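You operate a simulated robot arm through the tools that you are given. There is no shell and no other tool.

The job below is to be done with a simulated robot arm. You get a single attempt, and the scene is never put back.

TASK
Shut and lock both valves of tank 33.
Fine: both outlets are capped; leave the caps on.

The check looks at the end state, three seconds after you hand in, the way a careful person would. Anything else that was tipped, shoved, dropped, spilled or broken makes it a failure. A push-on lid holds only when it is set on centred and level and pressed home; a screw cap is set on level and turned clockwise until tight.

THE ROBOT
A 6-joint arm with a two-finger parallel gripper, fixed in place. Base frame: the origin is at the foot of the arm, x ahead of it, y to its left, z up. Readings come in m, rad, newtons and seconds.
With the tool pointing down near the work surface it reaches from about 0.22 to 0.62 m from the base axis. Its first joint turns from -1.152 to 1.152 rad. Payload 2.7 kg.
Tool frame: the origin (TCP) lies between the finger pads and is the grasp point; the fingertips stand 0.023 m ahead of it; z points along the fingers, y is the line along which they close. The gripper opens to 0.094 m. The fingers are 0.038 m wide and 0.01 m thick; the gripper's body (0.054 by 0.096 m) begins 0.039 m behind the TCP.
Orientation is that of the tool frame in the base frame, as a unit quaternion [x, y, z, w]. With the fingers straight down and closing along the base's y, the tool's x points along the base's -x, its y along +y and its z along -z.

THE INTERFACE
- The arm moves only by the tool play_rows. Its argument "targets" is a list that holds one entry, the list of rows, each a list of 7 numbers: the turn, a rotation vector about the tool's x, y, z in rad, then the shift along the tool's x, y, z in m, then the gripper command, from -1 (shut) to 1 (fully open), values between in proportion. In form: [[[rx, ry, rz, x, y, z, grip], ...]]. A call has 1 to 20 rows; each row shifts and turns the commanded pose from where the row before left it, along the tool's axes as they then stand. A row lasts 0.2 s, in which the tool goes at most 0.05 m and 0.15 rad; a call with a longer step from one row to the next is refused whole, and so is a gripper value outside its range. Where a pose cannot be reached the arm comes as near as it can. A force on the tool above 40 N (or 10 N above the force at the start of the call, whichever is more), or a blocked arm, ends the call early, and 0.2 s more pass. The fingers move at their own pace (about 0.045 m/s each) and stop on an object; they squeeze with about 24 N. The grip force told is the motor's: it shows also when the fingers shut on nothing. Time passes only in rows, and 0.2 s behind the last, so rows that do not move let the fingers close. It gives the time, the measured TCP pose, the force on the tool (base axes), the opening and the grip force at its end, in the units of the frame above (readings bear some noise), with the torque about the TCP (base axes, N m) and any sound that the robot's microphone picked up, and new pictures: "show" is both (left out), scene, wrist or none.
- Cameras (640 x 400 px; columns grow to the right, rows downward): "scene" is fixed at [0.0654, -0.4309, 1.4272]; the picture's right is [0.78, -0.62, 0.00], its down [-0.26, -0.33, -0.91] and it looks along [0.57, 0.71, -0.42] (base axes); focal length 361 px, centre (320, 200). "wrist" rides on the gripper at [0.086, 0.016, -0.074] in the tool frame; the picture's right is [-0.18, 0.98, 0.00], its down [-0.58, -0.11, -0.81] and it looks along [-0.79, -0.15, 0.59] (tool axes); focal length 243 px, centre (320, 200).
- point_at(camera, pixels): there is no depth. For up to 12 entries [column, row, z] of the newest picture of that camera ("zoom" is the newest enlarged one), the place [x, y] in the base frame at which the ray of that pixel passes the height z, good to about 0.002 m, but the place of the scene camera against the robot may be out by one fixed shift of up to 0.018 m in any direction. The clock stands still meanwhile.
- zoom(camera, box): a new picture of the part [left, top, right, bottom] of that camera's present view, enlarged. The clock stands still meanwhile.
- finish_job(): hands the job in; it is judged then, once.

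Leave the gripper open and the arm clear of the work at the hand-in unless told otherwise.

The tools are called as name(argument=value, ...) on one line, values as JSON. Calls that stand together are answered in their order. play_rows: Moves the arm, as the interface text tells. Its arguments: {"type":"object","properties":{"targets":{"type":"array"},"show":{"type":"string","enum":["both","scene","wrist","none"]}},"required":["targets"]} The other tools are called the same way: point_at (camera, pixels) gives the place at which the rays of pixels pass given heights; zoom (camera, box) takes an enlarged picture of a part of a camera's view; finish_job () hands the job in.

At the start:

```text
t: 0.0
ee_pos: [0.3423, 0.2282, 1.1586]
orientation: [0.0, 1.0, 0.001, 0.001]
wrist_force: [0.8, -0.2, -0.4]
moment: [-0.02, 0.0, 0.02]
width: 0.0941
finger_force: 0.0
```

scene: 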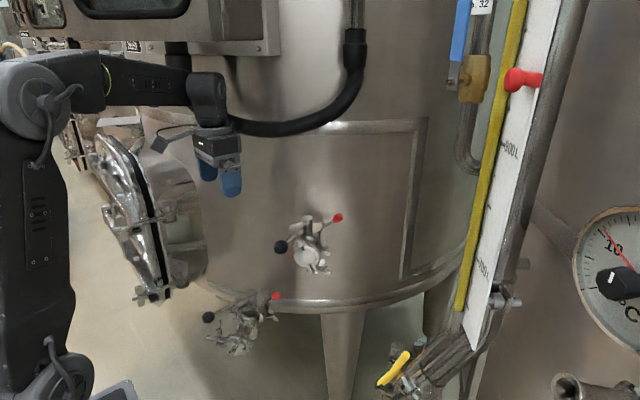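
wrist: 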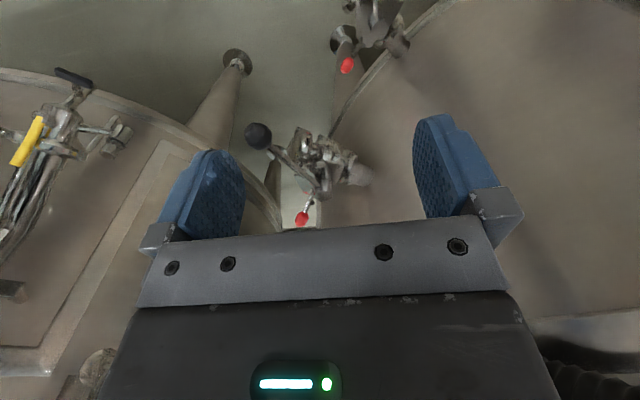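

I see a big steel tank with two valves: one at about (308,250) with a black ball handle and a red knob, and another lower at about (240,325). First I'll enlarge these areas and any labels before moving.

zoom(camera="scene", box=[260, 200, 360, 280])

zoom(camera="scene", box=[190, 275, 300, 365])

zoom(camera="wrist", box=[230, 0, 430, 240])

zoom(camera="scene", box=[0, 0, 320, 200])

zoom(camera="scene", box=[360, 0, 640, 400])

```text
5.00 times, centred on (310, 240) of scene
```

zoom: 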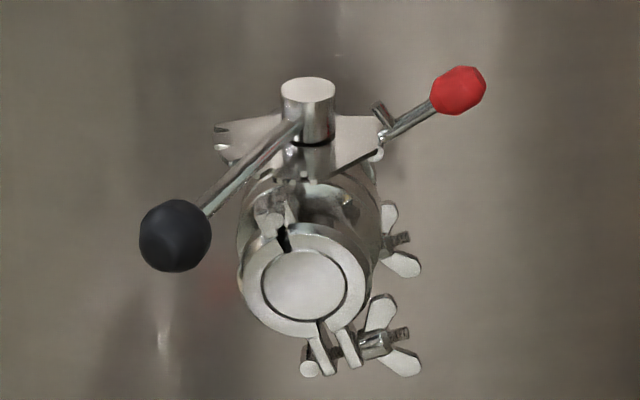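

```text
4.44 times, centred on (245, 320) of scene
```

zoom: 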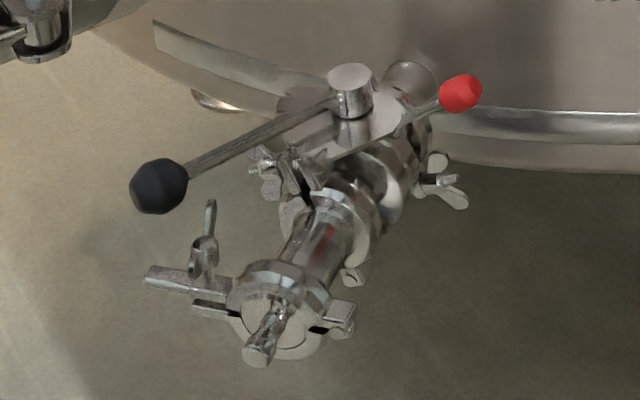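

```text
1.67 times, centred on (330, 120) of wrist
```

zoom: 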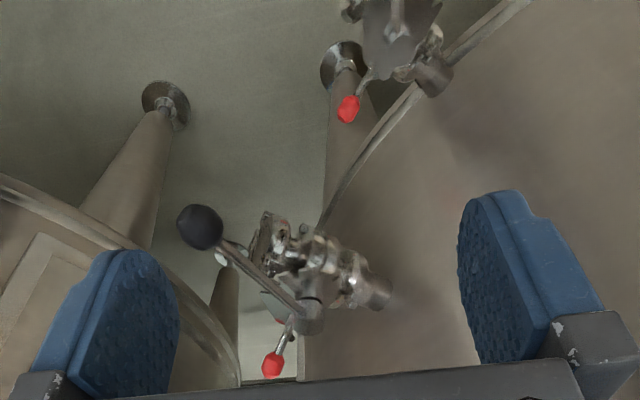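

```text
2.00 times, centred on (160, 100) of scene
```

zoom: 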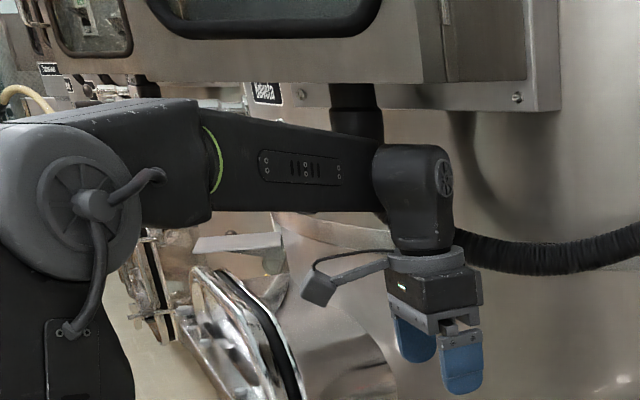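

```text
1.00 times, centred on (500, 200) of scene (not enlarged: the box is as wide or as high as the picture)
```

zoom: 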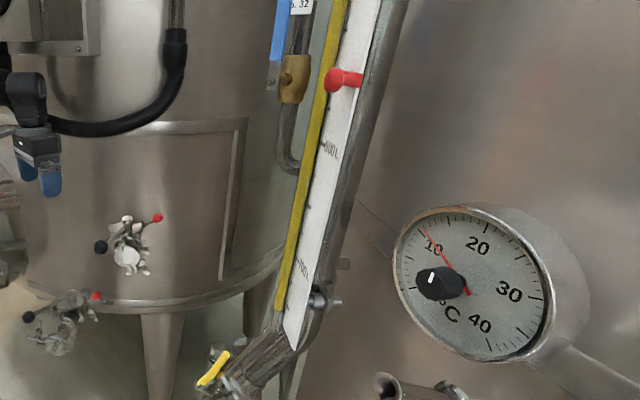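

I see a "32" tag near (480,5) and other small signs near (130,45). I'll enlarge those to find out which tank is 33.

zoom(camera="scene", box=[440, 0, 520, 50])

zoom(camera="scene", box=[0, 0, 160, 100])

zoom(camera="scene", box=[60, 90, 220, 310])

zoom(camera="scene", box=[360, 320, 460, 400])

zoom(camera="scene", box=[480, 340, 640, 400])

```text
8.00 times, centred on (480, 25) of scene
```

zoom: 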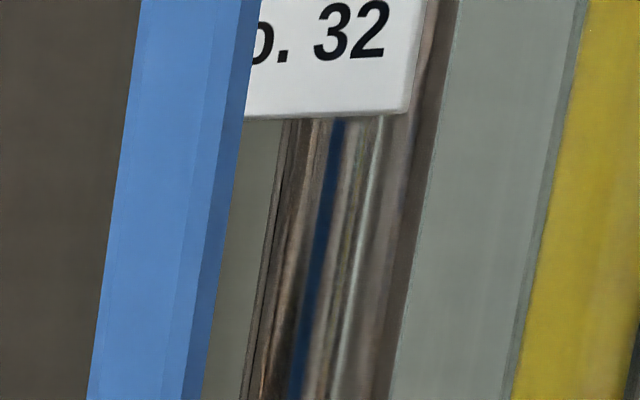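

```text
4.00 times, centred on (80, 50) of scene
```

zoom: 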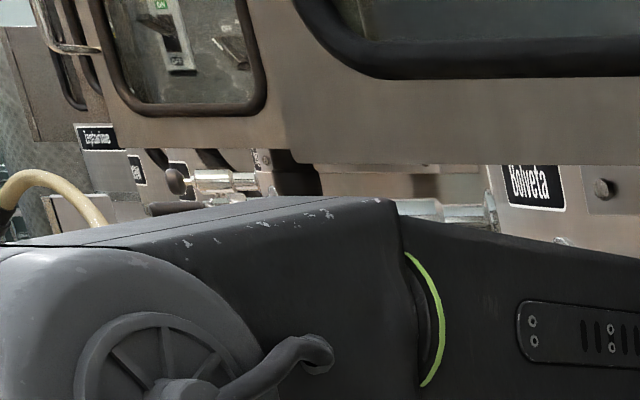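

```text
1.82 times, centred on (140, 200) of scene
```

zoom: 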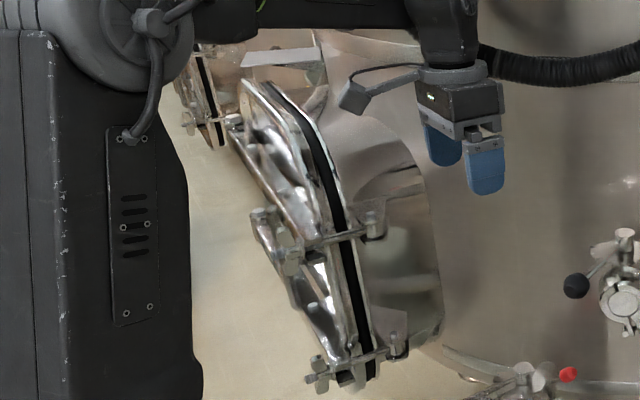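

```text
5.00 times, centred on (410, 360) of scene
```

zoom: 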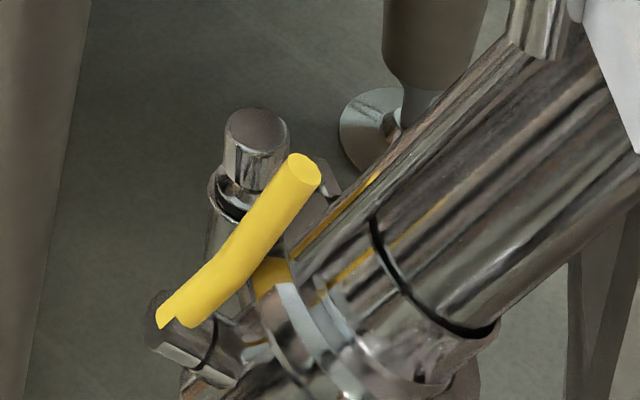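

```text
4.00 times, centred on (560, 370) of scene
```

zoom: 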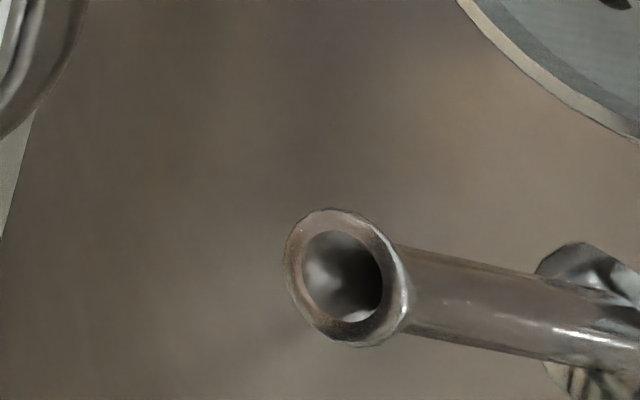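

The near tank with the gauge and dial carries the "32" tag, so the tank in the middle with two butterfly valves should be 33. I'll check this further and look very closely at both valves from both cameras.

zoom(camera="wrist", box=[240, 110, 380, 235])

zoom(camera="wrist", box=[320, 0, 430, 80])

zoom(camera="scene", box=[285, 205, 345, 245])

zoom(camera="scene", box=[225, 280, 285, 320])

zoom(camera="scene", box=[120, 0, 440, 120])

zoom(camera="wrist", box=[0, 60, 160, 400])

```text
3.20 times, centred on (310, 172) of wrist
```

zoom: 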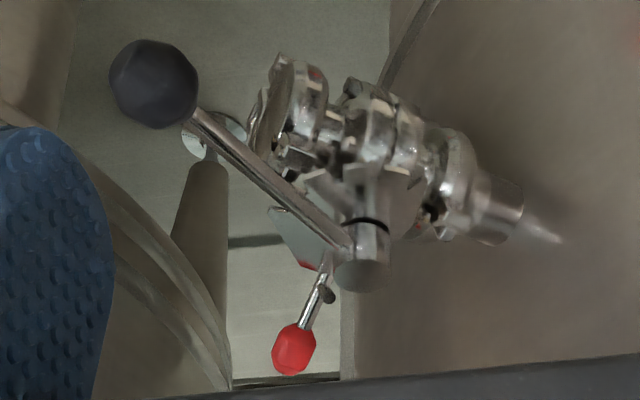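

```text
5.00 times, centred on (375, 40) of wrist
```

zoom: 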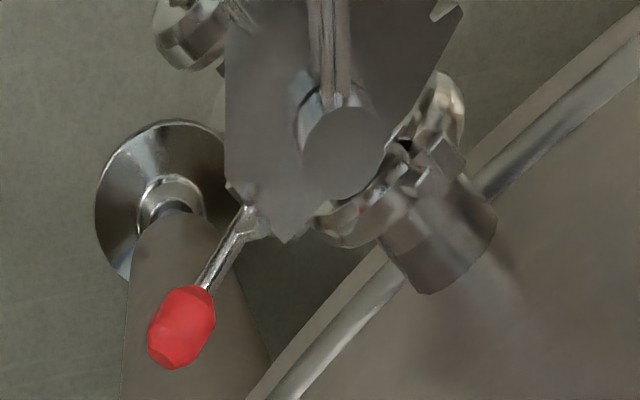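

```text
10.00 times, centred on (315, 225) of scene
```

zoom: 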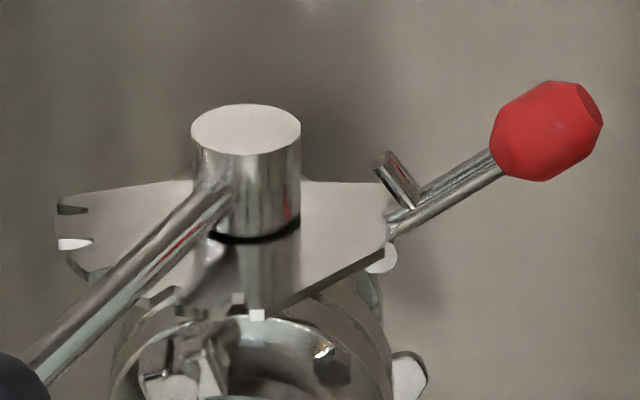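

```text
10.00 times, centred on (255, 300) of scene
```

zoom: 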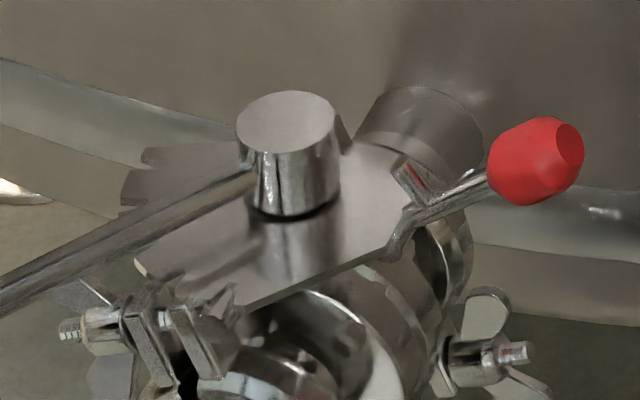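

```text
2.00 times, centred on (280, 60) of scene
```

zoom: 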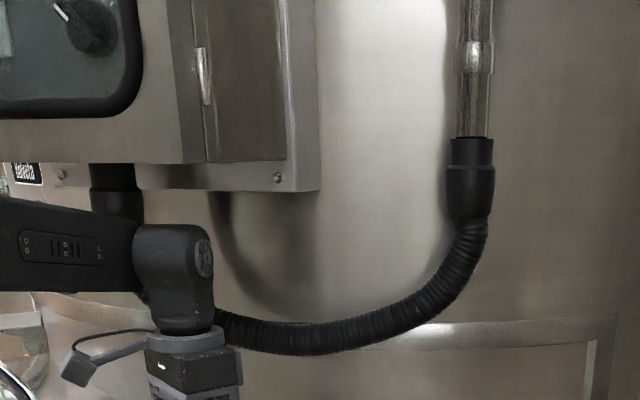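

```text
1.18 times, centred on (80, 230) of wrist
```

zoom: 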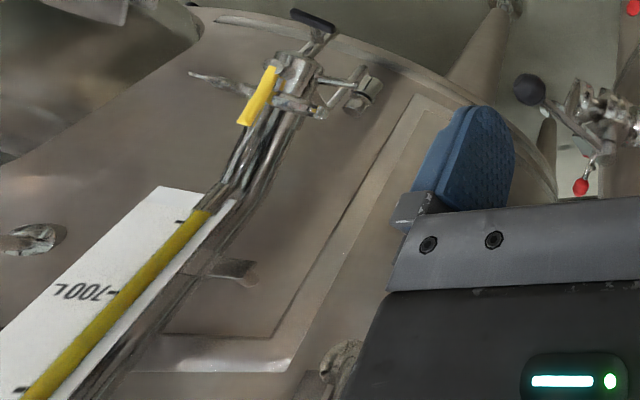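

The middle tank's two valves both end in clamped caps, as the note says, while the "32" tag hangs on the near gauge tank. Both black handles appear to point partly along the pipe, which would mean open. I've placed the upper stem at about (0.53, 0.20, 1.015) and its black ball at about (0.418, 0.142, 1.01). Next I'll bring the wrist camera closer, staying above the valve, to see how the red latch works.

play_rows(targets=[[[0, 0, 0, -0.03, -0.005, 0.0, 1], [0, 0, 0, -0.03, -0.005, 0.02, 1], [0, 0, 0, -0.02, -0.005, 0.02, 1]]])

```text
t: 0.8
ee_pos: [0.4231, 0.2114, 1.1208]
orientation: [0.0, 1.0, 0.0, 0.0]
wrist_force: [0.2, 0.1, -0.2]
moment: [-0.01, -0.02, -0.01]
width: 0.094
finger_force: 0.2
```

scene: 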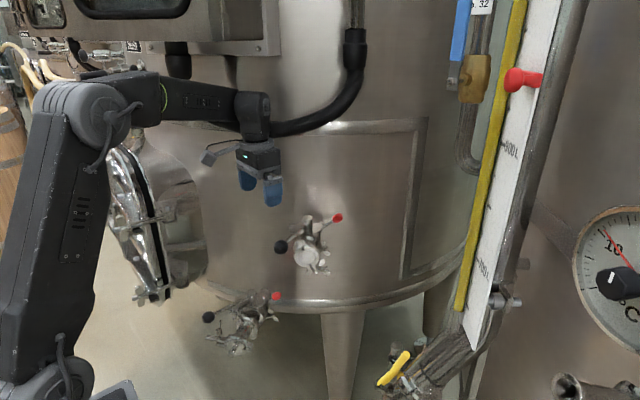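
wrist: 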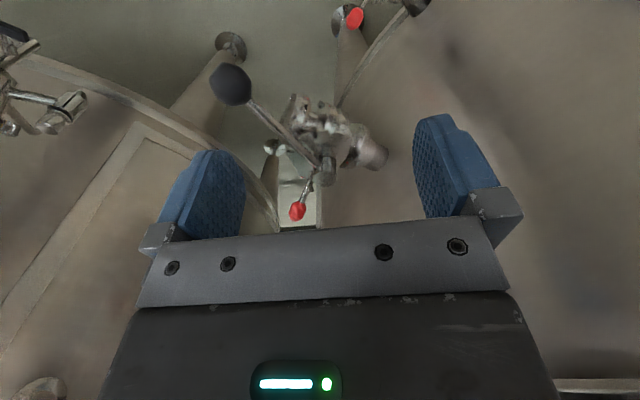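

The arm moved freely. The upper valve is now larger in the wrist view at about (320,150). I'll enlarge it there and look at it again from the scene camera.

zoom(camera="wrist", box=[200, 50, 400, 230])

zoom(camera="wrist", box=[270, 130, 360, 225])

zoom(camera="scene", box=[270, 205, 350, 275])

```text
2.22 times, centred on (300, 140) of wrist
```

zoom: 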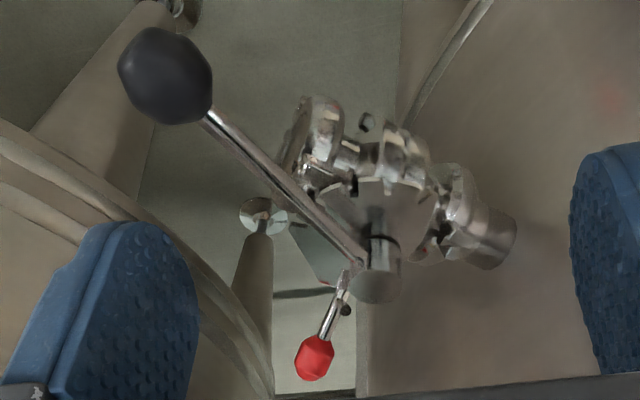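

```text
4.21 times, centred on (315, 178) of wrist
```

zoom: 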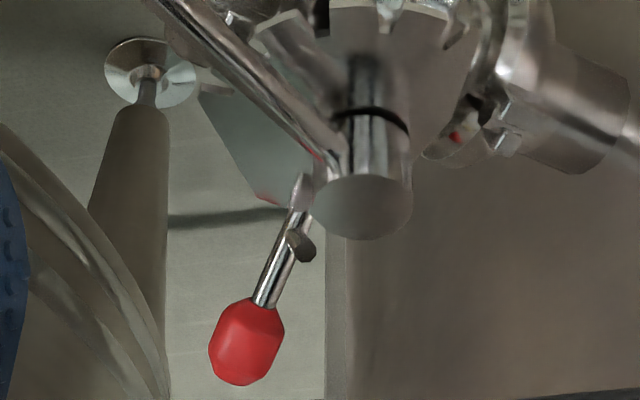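

```text
5.71 times, centred on (310, 240) of scene
```

zoom: 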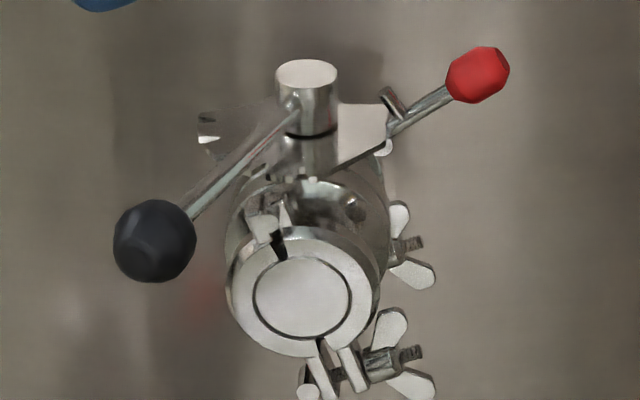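

I can't yet see the plate's notches. The top edge of the wrist picture looks nearly straight down, so I'll rise to z≈1.20 and go forward to x≈0.50, so the camera looks down on the stem and plate. I'll watch the clearance to the hose and the tank wall.

play_rows(targets=[[[0, 0, 0, 0, 0, -0.04, 1], [0, 0, 0, 0, 0, -0.04, 1], [0, 0, 0, -0.025, 0, 0, 1], [0, 0, 0, -0.025, 0, 0, 1], [0, 0, 0, -0.025, 0, 0, 1]]])

```text
t: 1.5
ee_pos: [0.4275, 0.2098, 1.198]
orientation: [-0.005, 1.0, -0.006, -0.01]
wrist_force: [-18.0, -18.0, 2.3]
moment: [1.03, -0.99, 0.73]
width: 0.0859
finger_force: 0.1
stopped in row 3: the force on the tool passed its limit at 66 N (the readings are from after the stop); the commanded pose is now the measured one
```

scene: 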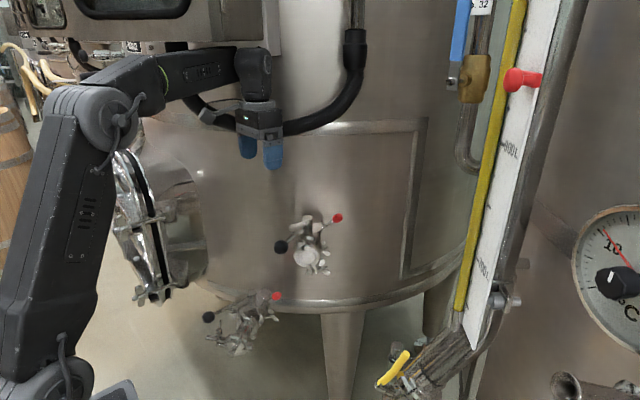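
wrist: 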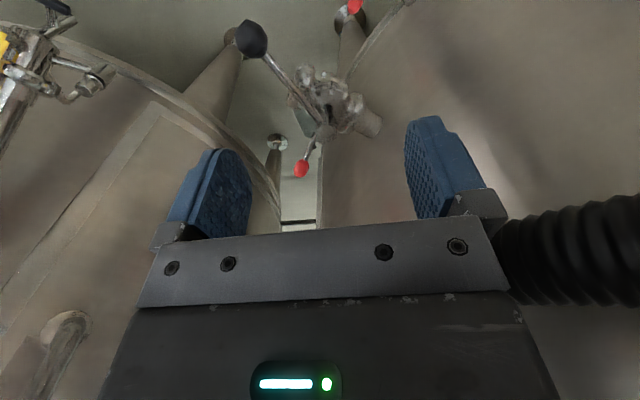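

The gripper's left side touched the black hose, visible at the right of the wrist picture at (560,250), and force stopped it. I'll back off straight away, in the -x and -y direction, then look for any damage.

play_rows(targets=[[[0, 0, 0, 0.01, -0.015, 0, 1], [0, 0, 0, 0.01, -0.02, 0, 1], [0, 0, 0, 0.01, -0.02, 0, 1]]])

zoom(camera="scene", box=[160, 0, 400, 160])

```text
t: 2.3
ee_pos: [0.3994, 0.1589, 1.1997]
orientation: [-0.005, 1.0, -0.004, -0.009]
wrist_force: [-0.4, -0.2, -0.3]
moment: [-0.02, 0.03, 0.01]
width: 0.0941
finger_force: 0.1
```

scene: 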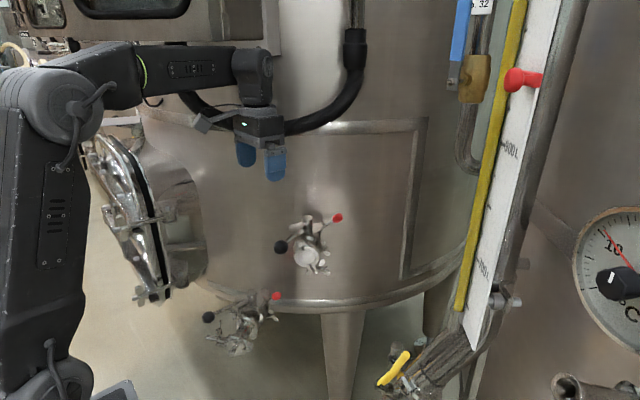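
wrist: 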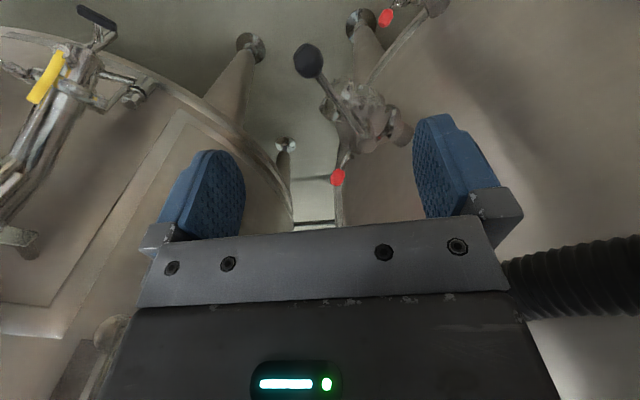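

```text
2.50 times, centred on (280, 80) of scene
```

zoom: 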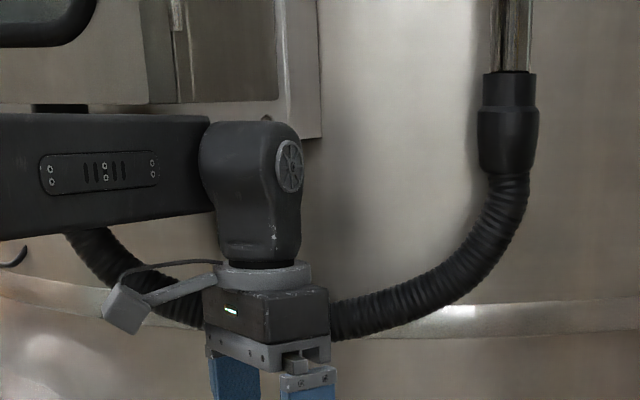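

The hose hangs as before and nothing was damaged. From now on I'll keep the gripper body at smaller y when it's high. The valve is at about (360,110) in the wrist picture, so I'll enlarge that.

zoom(camera="wrist", box=[280, 30, 430, 200])

zoom(camera="wrist", box=[310, 75, 410, 150])

```text
2.35 times, centred on (355, 115) of wrist
```

zoom: 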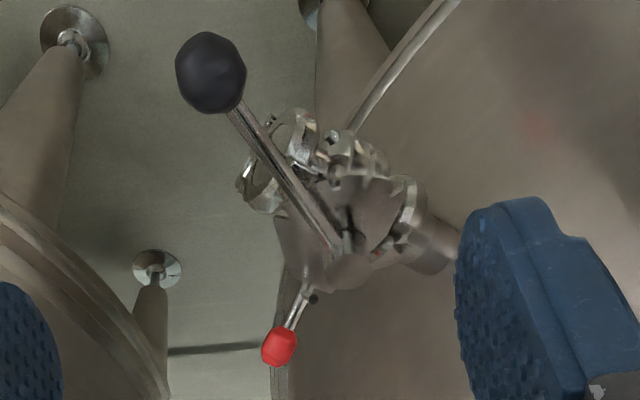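

```text
5.33 times, centred on (360, 112) of wrist
```

zoom: 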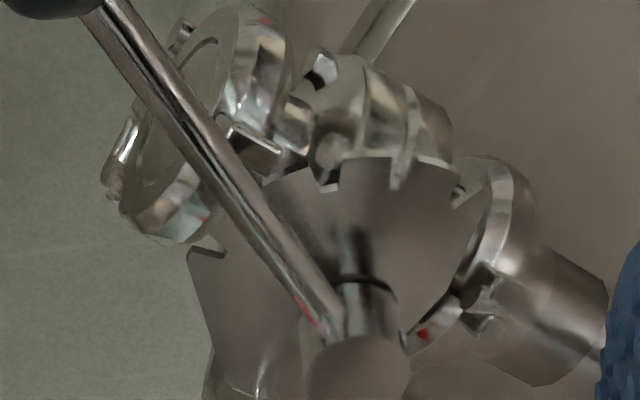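

Now I can see a fan-shaped plate with notches along its arc, under the black handle. I'll enlarge the red latch and the plate edges as tightly as possible in both cameras.

zoom(camera="wrist", box=[325, 130, 375, 190])

zoom(camera="scene", box=[315, 210, 347, 235])

zoom(camera="scene", box=[285, 212, 325, 237])

zoom(camera="scene", box=[230, 288, 285, 312])

zoom(camera="wrist", box=[335, 90, 395, 130])

```text
6.67 times, centred on (350, 160) of wrist
```

zoom: 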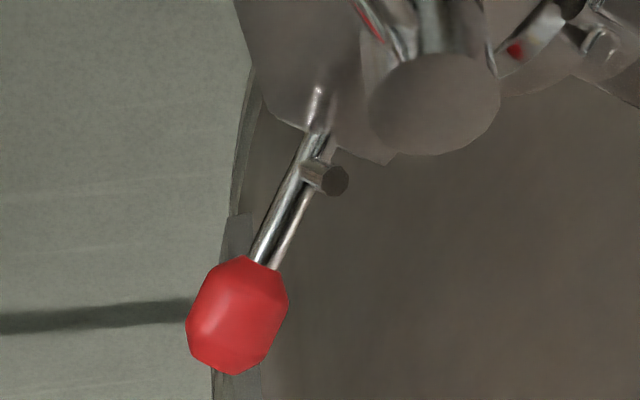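

```text
16.00 times, centred on (331, 222) of scene
```

zoom: 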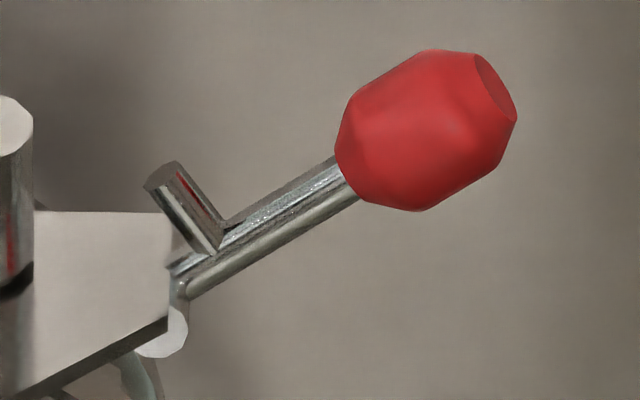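

```text
16.00 times, centred on (305, 224) of scene
```

zoom: 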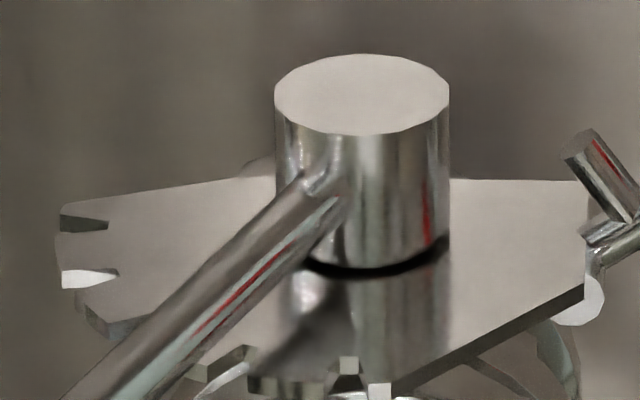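

```text
11.64 times, centred on (258, 300) of scene
```

zoom: 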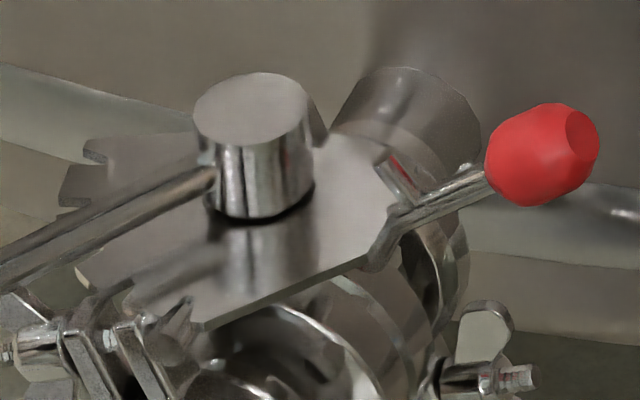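

```text
10.00 times, centred on (365, 110) of wrist
```

zoom: 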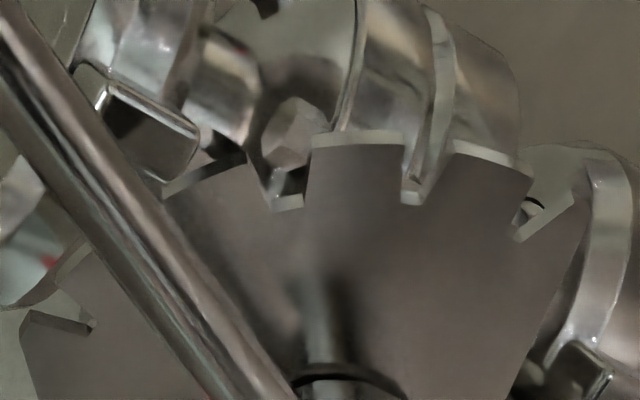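

The plate has about five notches on its arc, and the red lever carries a small cross stub near the plate's corner. To understand the latch I need a front view. I'll turn the tool about 80° so the wrist camera looks along +y, and move away from the hose to about (0.53, 0.06, 1.12).

play_rows(targets=[[[0, 0, -0.14, 0, 0, 0, 1], [0, 0, -0.14, 0, 0, 0, 1], [0, 0, -0.14, 0, 0, 0, 1], [0, 0, -0.14, 0, 0, 0, 1], [0, 0, -0.14, 0, 0, 0, 1], [0, 0, -0.14, 0, 0, 0, 1], [0, 0, -0.14, 0, 0, 0, 1], [0, 0, -0.14, 0, 0, 0, 1], [0, 0, -0.14, 0, 0, 0, 1], [0, 0, -0.14, 0, 0, 0, 1], [0, 0, 0, 0.0153, -0.029, 0.01, 1], [0, 0, 0, 0.0153, -0.029, 0.01, 1], [0, 0, 0, 0.0153, -0.029, 0.01, 1], [0, 0, 0, 0.0153, -0.029, 0.01, 1]]])

```text
t: 5.3
ee_pos: [0.5022, 0.0785, 1.1547]
orientation: [-0.649, 0.761, 0.002, -0.01]
wrist_force: [0.6, -0.2, 0.3]
moment: [0.01, -0.01, -0.01]
width: 0.094
finger_force: 0.1
```

scene: 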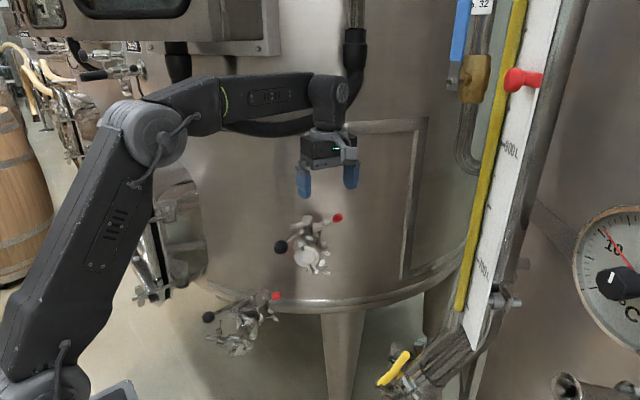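
wrist: 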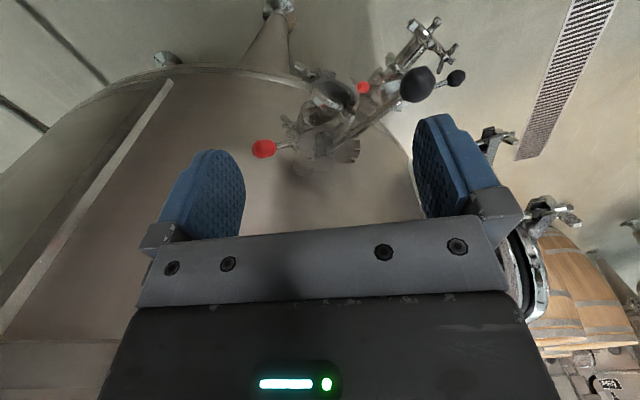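

A good front view (the picture is upside down, so world-down is up). I'll enlarge both valves.

zoom(camera="wrist", box=[240, 60, 440, 185])

zoom(camera="wrist", box=[245, 120, 365, 180])

zoom(camera="wrist", box=[345, 10, 475, 100])

zoom(camera="wrist", box=[290, 120, 330, 170])

```text
3.20 times, centred on (340, 122) of wrist
```

zoom: 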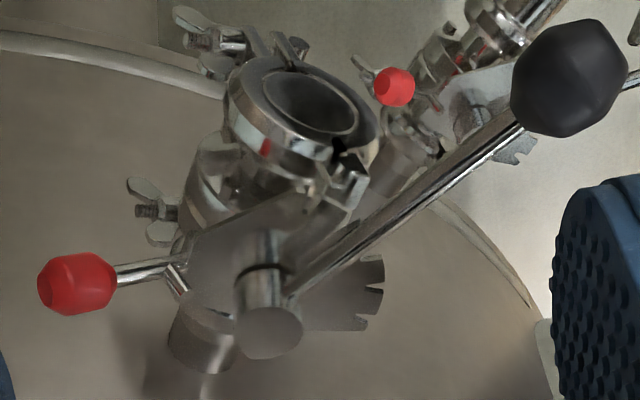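

```text
5.33 times, centred on (305, 150) of wrist
```

zoom: 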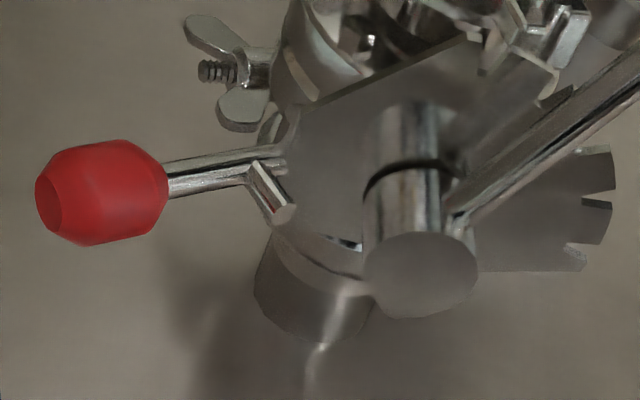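

```text
4.44 times, centred on (410, 55) of wrist
```

zoom: 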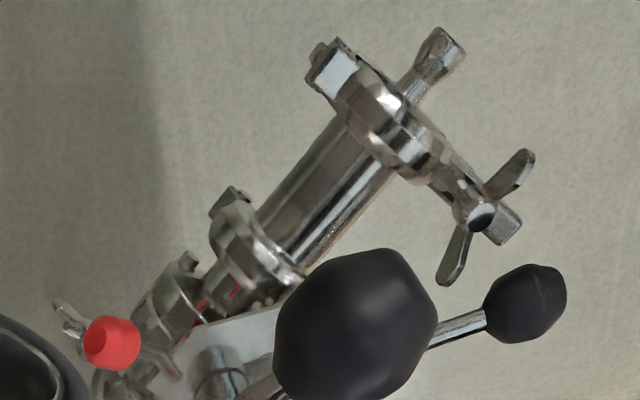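

```text
8.00 times, centred on (310, 145) of wrist
```

zoom: 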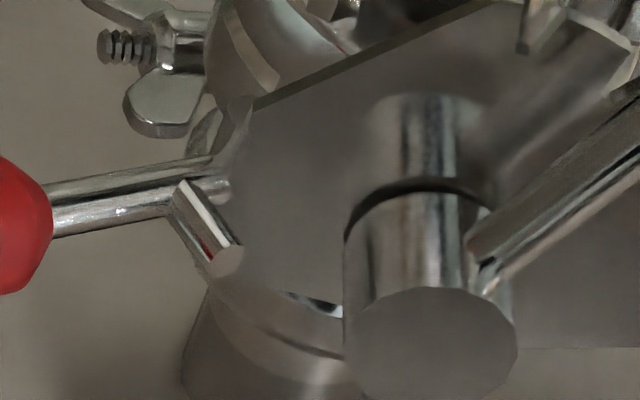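

I can see the red lever joins the plate's right corner, opposite the notched arc. I'll measure the positions of the knob, stem, ball, and junction from this wrist view, to triangulate with the earlier views.

point_at(camera="wrist", pixels=[[264, 148.4, 0.98], [264, 148.4, 1.06], [323.75, 163, 0.98], [323.75, 163, 1.06], [418, 84.4, 0.98], [418, 84.4, 1.06], [296.9, 140.6, 0.98], [296.9, 140.6, 1.06], [298.5, 152.3, 0.98], [298.5, 152.3, 1.06], [321.3, 147.5, 0.98], [321.3, 147.5, 1.06]])

point_at(camera="scene", pixels=[[337.6, 218, 0.98], [337.6, 218, 1.06], [307.6, 217.8, 0.98], [307.6, 217.8, 1.06], [281, 247, 0.98], [281, 247, 1.06], [276.5, 296, 0.74], [276.5, 296, 0.82], [252, 292.5, 0.74], [252, 292.5, 0.82], [208.6, 317, 0.74], [208.6, 317, 0.82]])

```text
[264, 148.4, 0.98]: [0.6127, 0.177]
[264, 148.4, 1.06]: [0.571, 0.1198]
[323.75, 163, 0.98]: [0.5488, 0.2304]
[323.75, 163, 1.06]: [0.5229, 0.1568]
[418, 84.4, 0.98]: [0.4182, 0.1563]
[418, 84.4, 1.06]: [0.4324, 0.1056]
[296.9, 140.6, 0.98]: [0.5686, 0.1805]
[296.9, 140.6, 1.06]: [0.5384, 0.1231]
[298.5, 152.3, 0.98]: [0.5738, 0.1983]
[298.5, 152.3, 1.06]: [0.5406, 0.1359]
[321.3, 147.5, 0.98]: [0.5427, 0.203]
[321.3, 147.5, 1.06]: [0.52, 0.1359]
```

```text
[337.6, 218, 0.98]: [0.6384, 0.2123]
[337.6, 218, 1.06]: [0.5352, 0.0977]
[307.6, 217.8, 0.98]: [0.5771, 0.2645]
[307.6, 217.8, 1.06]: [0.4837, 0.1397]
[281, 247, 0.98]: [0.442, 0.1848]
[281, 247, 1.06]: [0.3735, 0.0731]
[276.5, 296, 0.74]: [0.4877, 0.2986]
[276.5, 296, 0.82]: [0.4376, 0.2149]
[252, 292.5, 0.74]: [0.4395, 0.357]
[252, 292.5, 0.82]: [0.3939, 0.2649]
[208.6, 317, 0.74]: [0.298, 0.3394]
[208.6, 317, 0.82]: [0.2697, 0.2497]
```

The triangulated positions for the upper valve are: stem top (0.537, 0.196, 1.017), ball (0.423, 0.139, 1.007), and red knob (0.593, 0.150, 1.018). The plate sits at z≈0.99. The lever joins the plate at (0.565, 0.173, 0.99) and slopes up about 38°. The pipe axis points outward at about 234° and the handle at about 206°, so the valve is mostly open. Closed would be about 144°, opposite the red lever. To understand the lever joint, I'll go for a low, close view from the front.

play_rows(targets=[[[0, 0, 0, -0.004, -0.0214, 0.03, 1], [0, 0, 0, -0.004, -0.0214, 0.03, 1], [0, 0, 0, -0.004, -0.0214, 0.03, 1], [0, 0, 0, -0.004, -0.0214, 0.02, 1], [0, 0, -0.1225, 0, 0, 0, 1], [0, 0, -0.1225, 0, 0, 0, 1], [0, 0, -0.1225, 0, 0, 0, 1], [0, 0, -0.1225, 0, 0, 0, 1], [0, -0.15, 0, 0, 0, 0, 1], [0, -0.15, 0, 0, 0, 0, 1], [0, -0.15, 0, 0, 0, 0, 1]]])

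```text
t: 7.7
ee_pos: [0.5884, 0.0779, 1.0445]
orientation: [0.792, -0.569, -0.186, -0.121]
wrist_force: [-0.1, -0.6, 0.0]
moment: [-0.01, 0.02, 0.01]
width: 0.094
finger_force: 0.0
```

scene: 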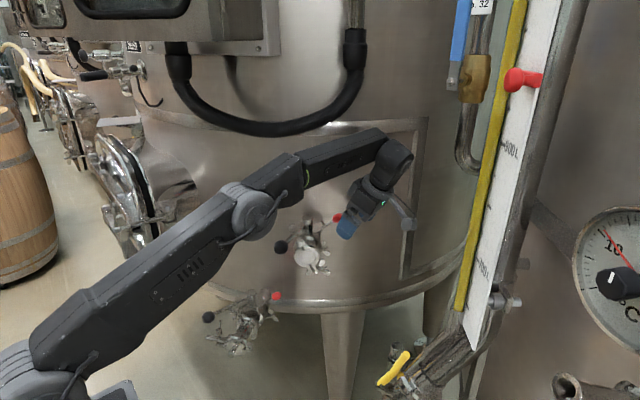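
wrist: 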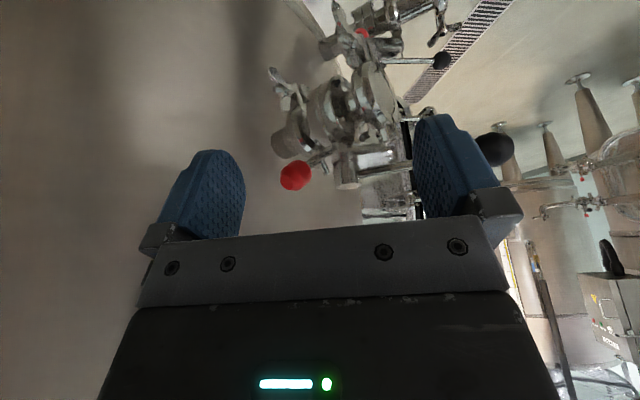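

The view is now lower. The red knob is at (295,175) and the plate edge near (345,165). I'll enlarge these.

zoom(camera="wrist", box=[265, 60, 415, 200])

zoom(camera="wrist", box=[275, 135, 365, 195])

zoom(camera="wrist", box=[305, 0, 455, 90])

```text
2.86 times, centred on (340, 130) of wrist
```

zoom: 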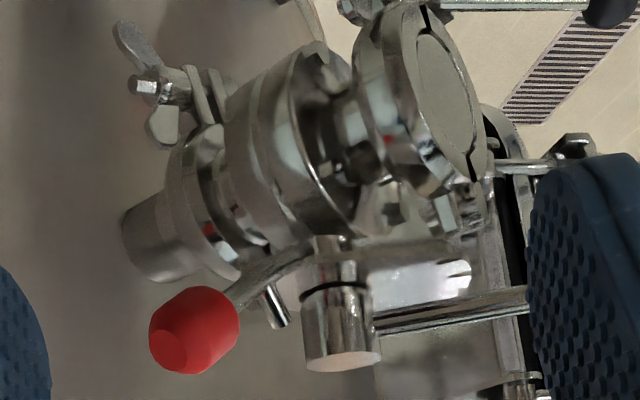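

```text
6.67 times, centred on (320, 165) of wrist
```

zoom: 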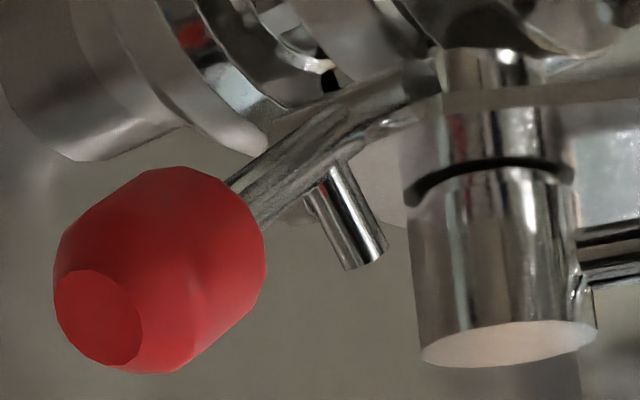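

```text
4.27 times, centred on (380, 45) of wrist
```

zoom: 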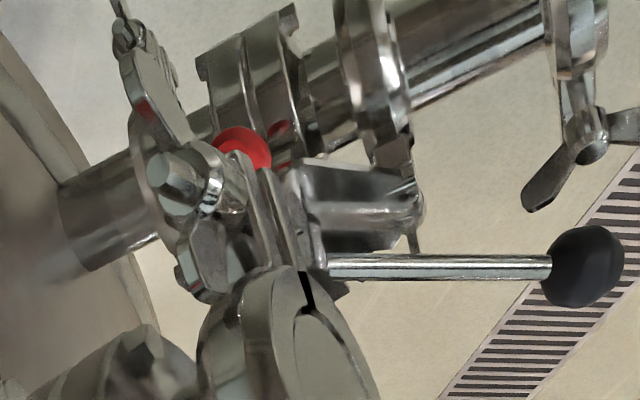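

Very useful: the red rod bends at the plate's corner and runs under the plate, so it looks like a hinged latch lever. In the background at wrist (560-610, 190-215) there seems to be another valve with a red knob, and at scene (110,70) one with a black grip. I'll enlarge those as a reference for how a closed, locked valve looks.

zoom(camera="wrist", box=[500, 130, 640, 250])

zoom(camera="wrist", box=[530, 180, 620, 225])

zoom(camera="scene", box=[60, 35, 170, 110])

zoom(camera="scene", box=[0, 30, 120, 180])

zoom(camera="scene", box=[95, 30, 150, 60])

```text
3.33 times, centred on (570, 190) of wrist
```

zoom: 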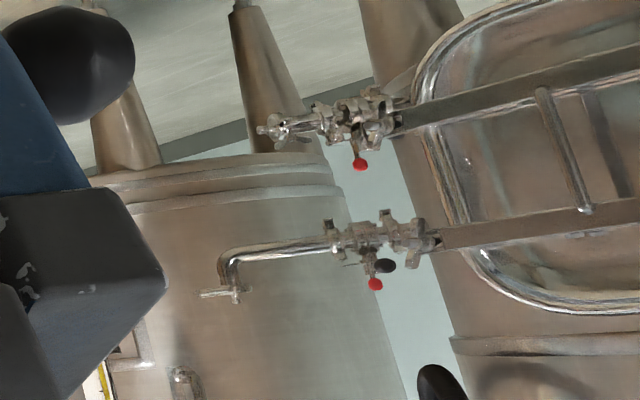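

```text
7.11 times, centred on (575, 202) of wrist
```

zoom: 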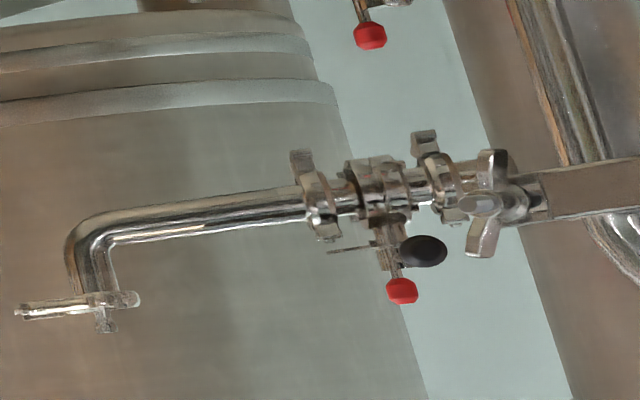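

```text
5.33 times, centred on (115, 72) of scene
```

zoom: 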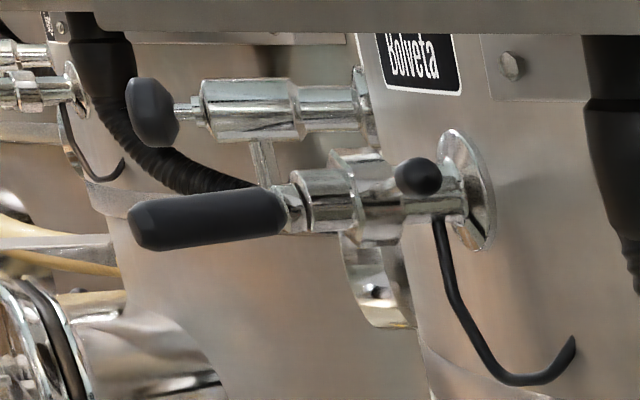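

```text
2.67 times, centred on (60, 105) of scene
```

zoom: 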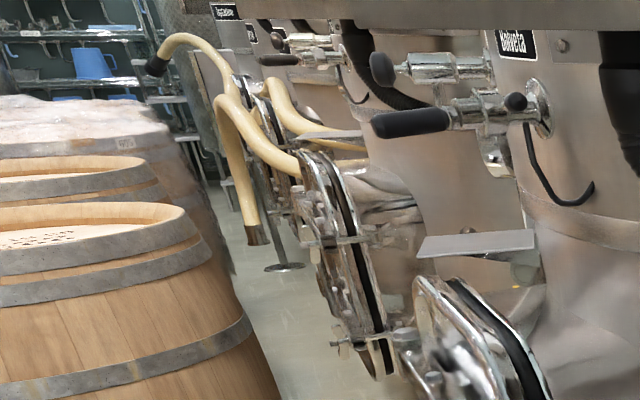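

```text
11.64 times, centred on (122, 45) of scene
```

zoom: 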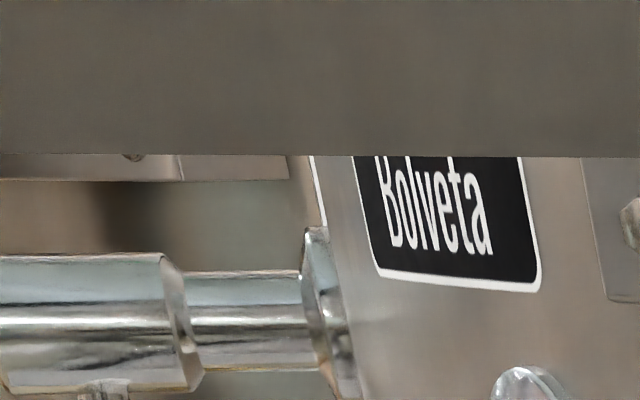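

Another tank in the background has the same kind of valves. I'll enlarge those two as much as possible to compare lever and handle positions.

zoom(camera="wrist", box=[565, 195, 605, 220])

zoom(camera="wrist", box=[545, 150, 605, 187])

zoom(camera="wrist", box=[290, 140, 350, 180])

```text
16.00 times, centred on (585, 208) of wrist
```

zoom: 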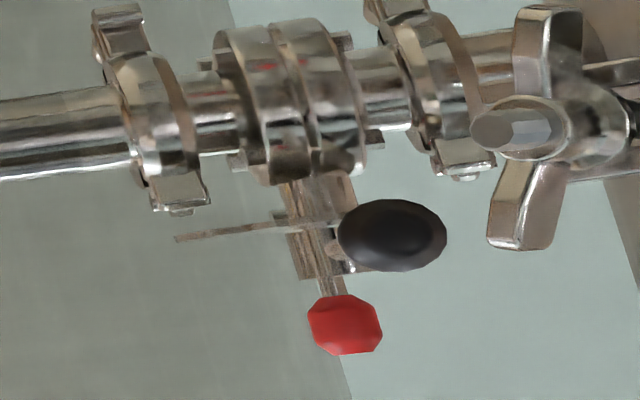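

```text
10.67 times, centred on (575, 168) of wrist
```

zoom: 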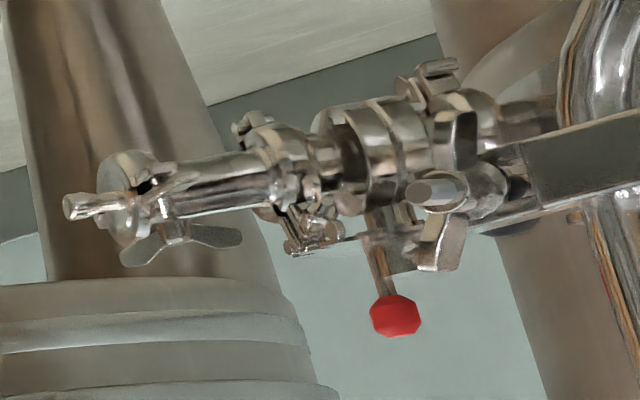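

```text
10.00 times, centred on (320, 160) of wrist
```

zoom: 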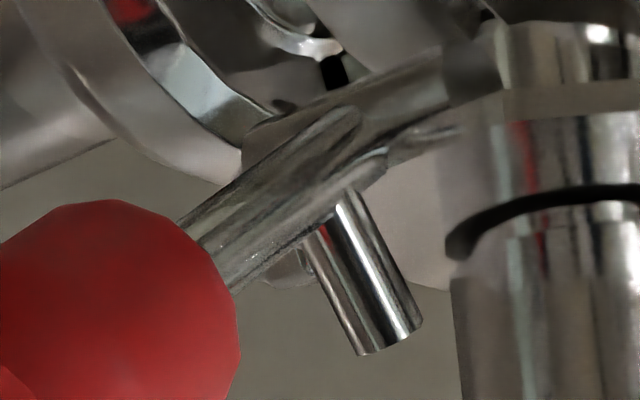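

In the background, a closed valve of the same kind has its black handle across the pipe, on the side opposite the red lever. That agrees with my reading of "shut". Next I want to see under the plate, to learn how the latch lever hinges. I'll lower the camera to just below plate height, well in front of the valve.

play_rows(targets=[[[0, 0, 0, 0.0202, 0.0005, 0.0227, 1], [0, 0, 0, 0.0202, 0.0005, 0.0227, 1], [0, 0, 0, 0.0202, 0.0005, 0.0227, 1], [0, -0.14, 0, 0, 0, 0, 1], [0, -0.14, 0, 0, 0, 0, 1]]], show="both")

```text
t: 8.9
ee_pos: [0.5953, 0.0548, 0.9582]
orientation: [0.759, -0.545, -0.296, -0.2]
wrist_force: [0.7, -0.2, -0.6]
moment: [0.0, 0.04, -0.04]
width: 0.0938
finger_force: 0.1
```

scene: 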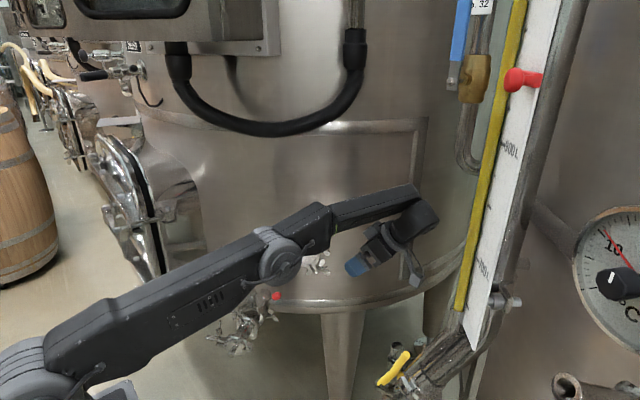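
wrist: 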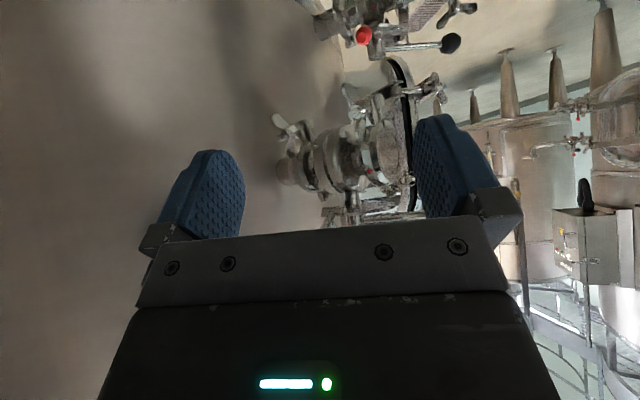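

The upper lever is just hidden behind the gripper's edge, but the lower valve shows well at (365,35). I'll enlarge both, then rise slightly.

zoom(camera="wrist", box=[300, 0, 480, 70])

zoom(camera="wrist", box=[270, 130, 420, 230])

play_rows(targets=[[[0, 0, 0, -0.0133, 0, -0.015, 1], [0, 0, 0, -0.0133, 0, -0.015, 1]]], show="wrist")

zoom(camera="wrist", box=[270, 130, 420, 230])

```text
3.56 times, centred on (390, 35) of wrist
```

zoom: 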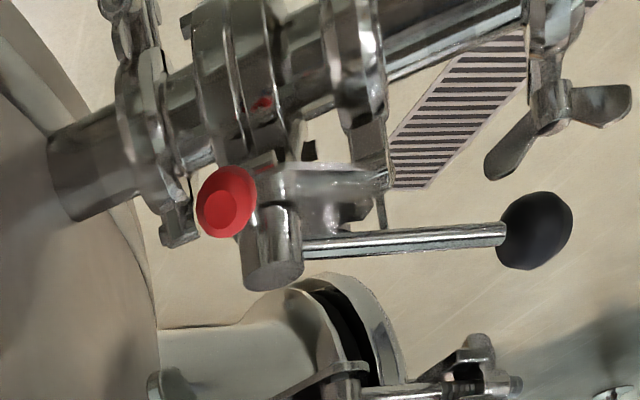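

```text
4.00 times, centred on (345, 180) of wrist
```

zoom: 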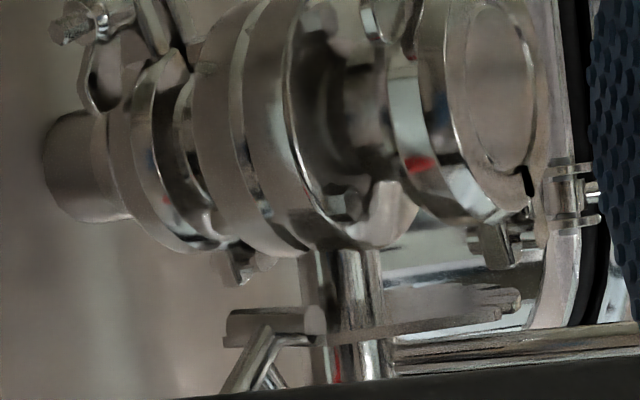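

```text
t: 9.5
ee_pos: [0.5945, 0.0532, 0.9977]
orientation: [0.758, -0.547, -0.294, -0.2]
wrist_force: [0.5, 0.3, -0.5]
moment: [-0.03, 0.01, -0.02]
width: 0.094
finger_force: 0.1
```

wrist: 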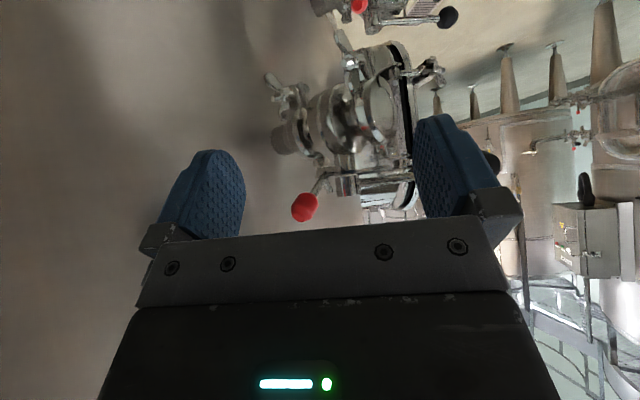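

```text
4.00 times, centred on (345, 180) of wrist
```

zoom: 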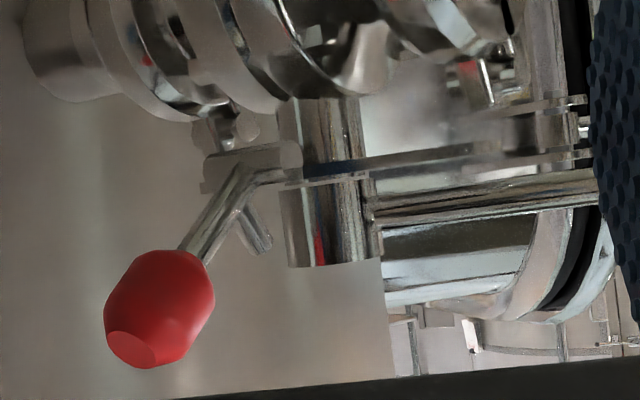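

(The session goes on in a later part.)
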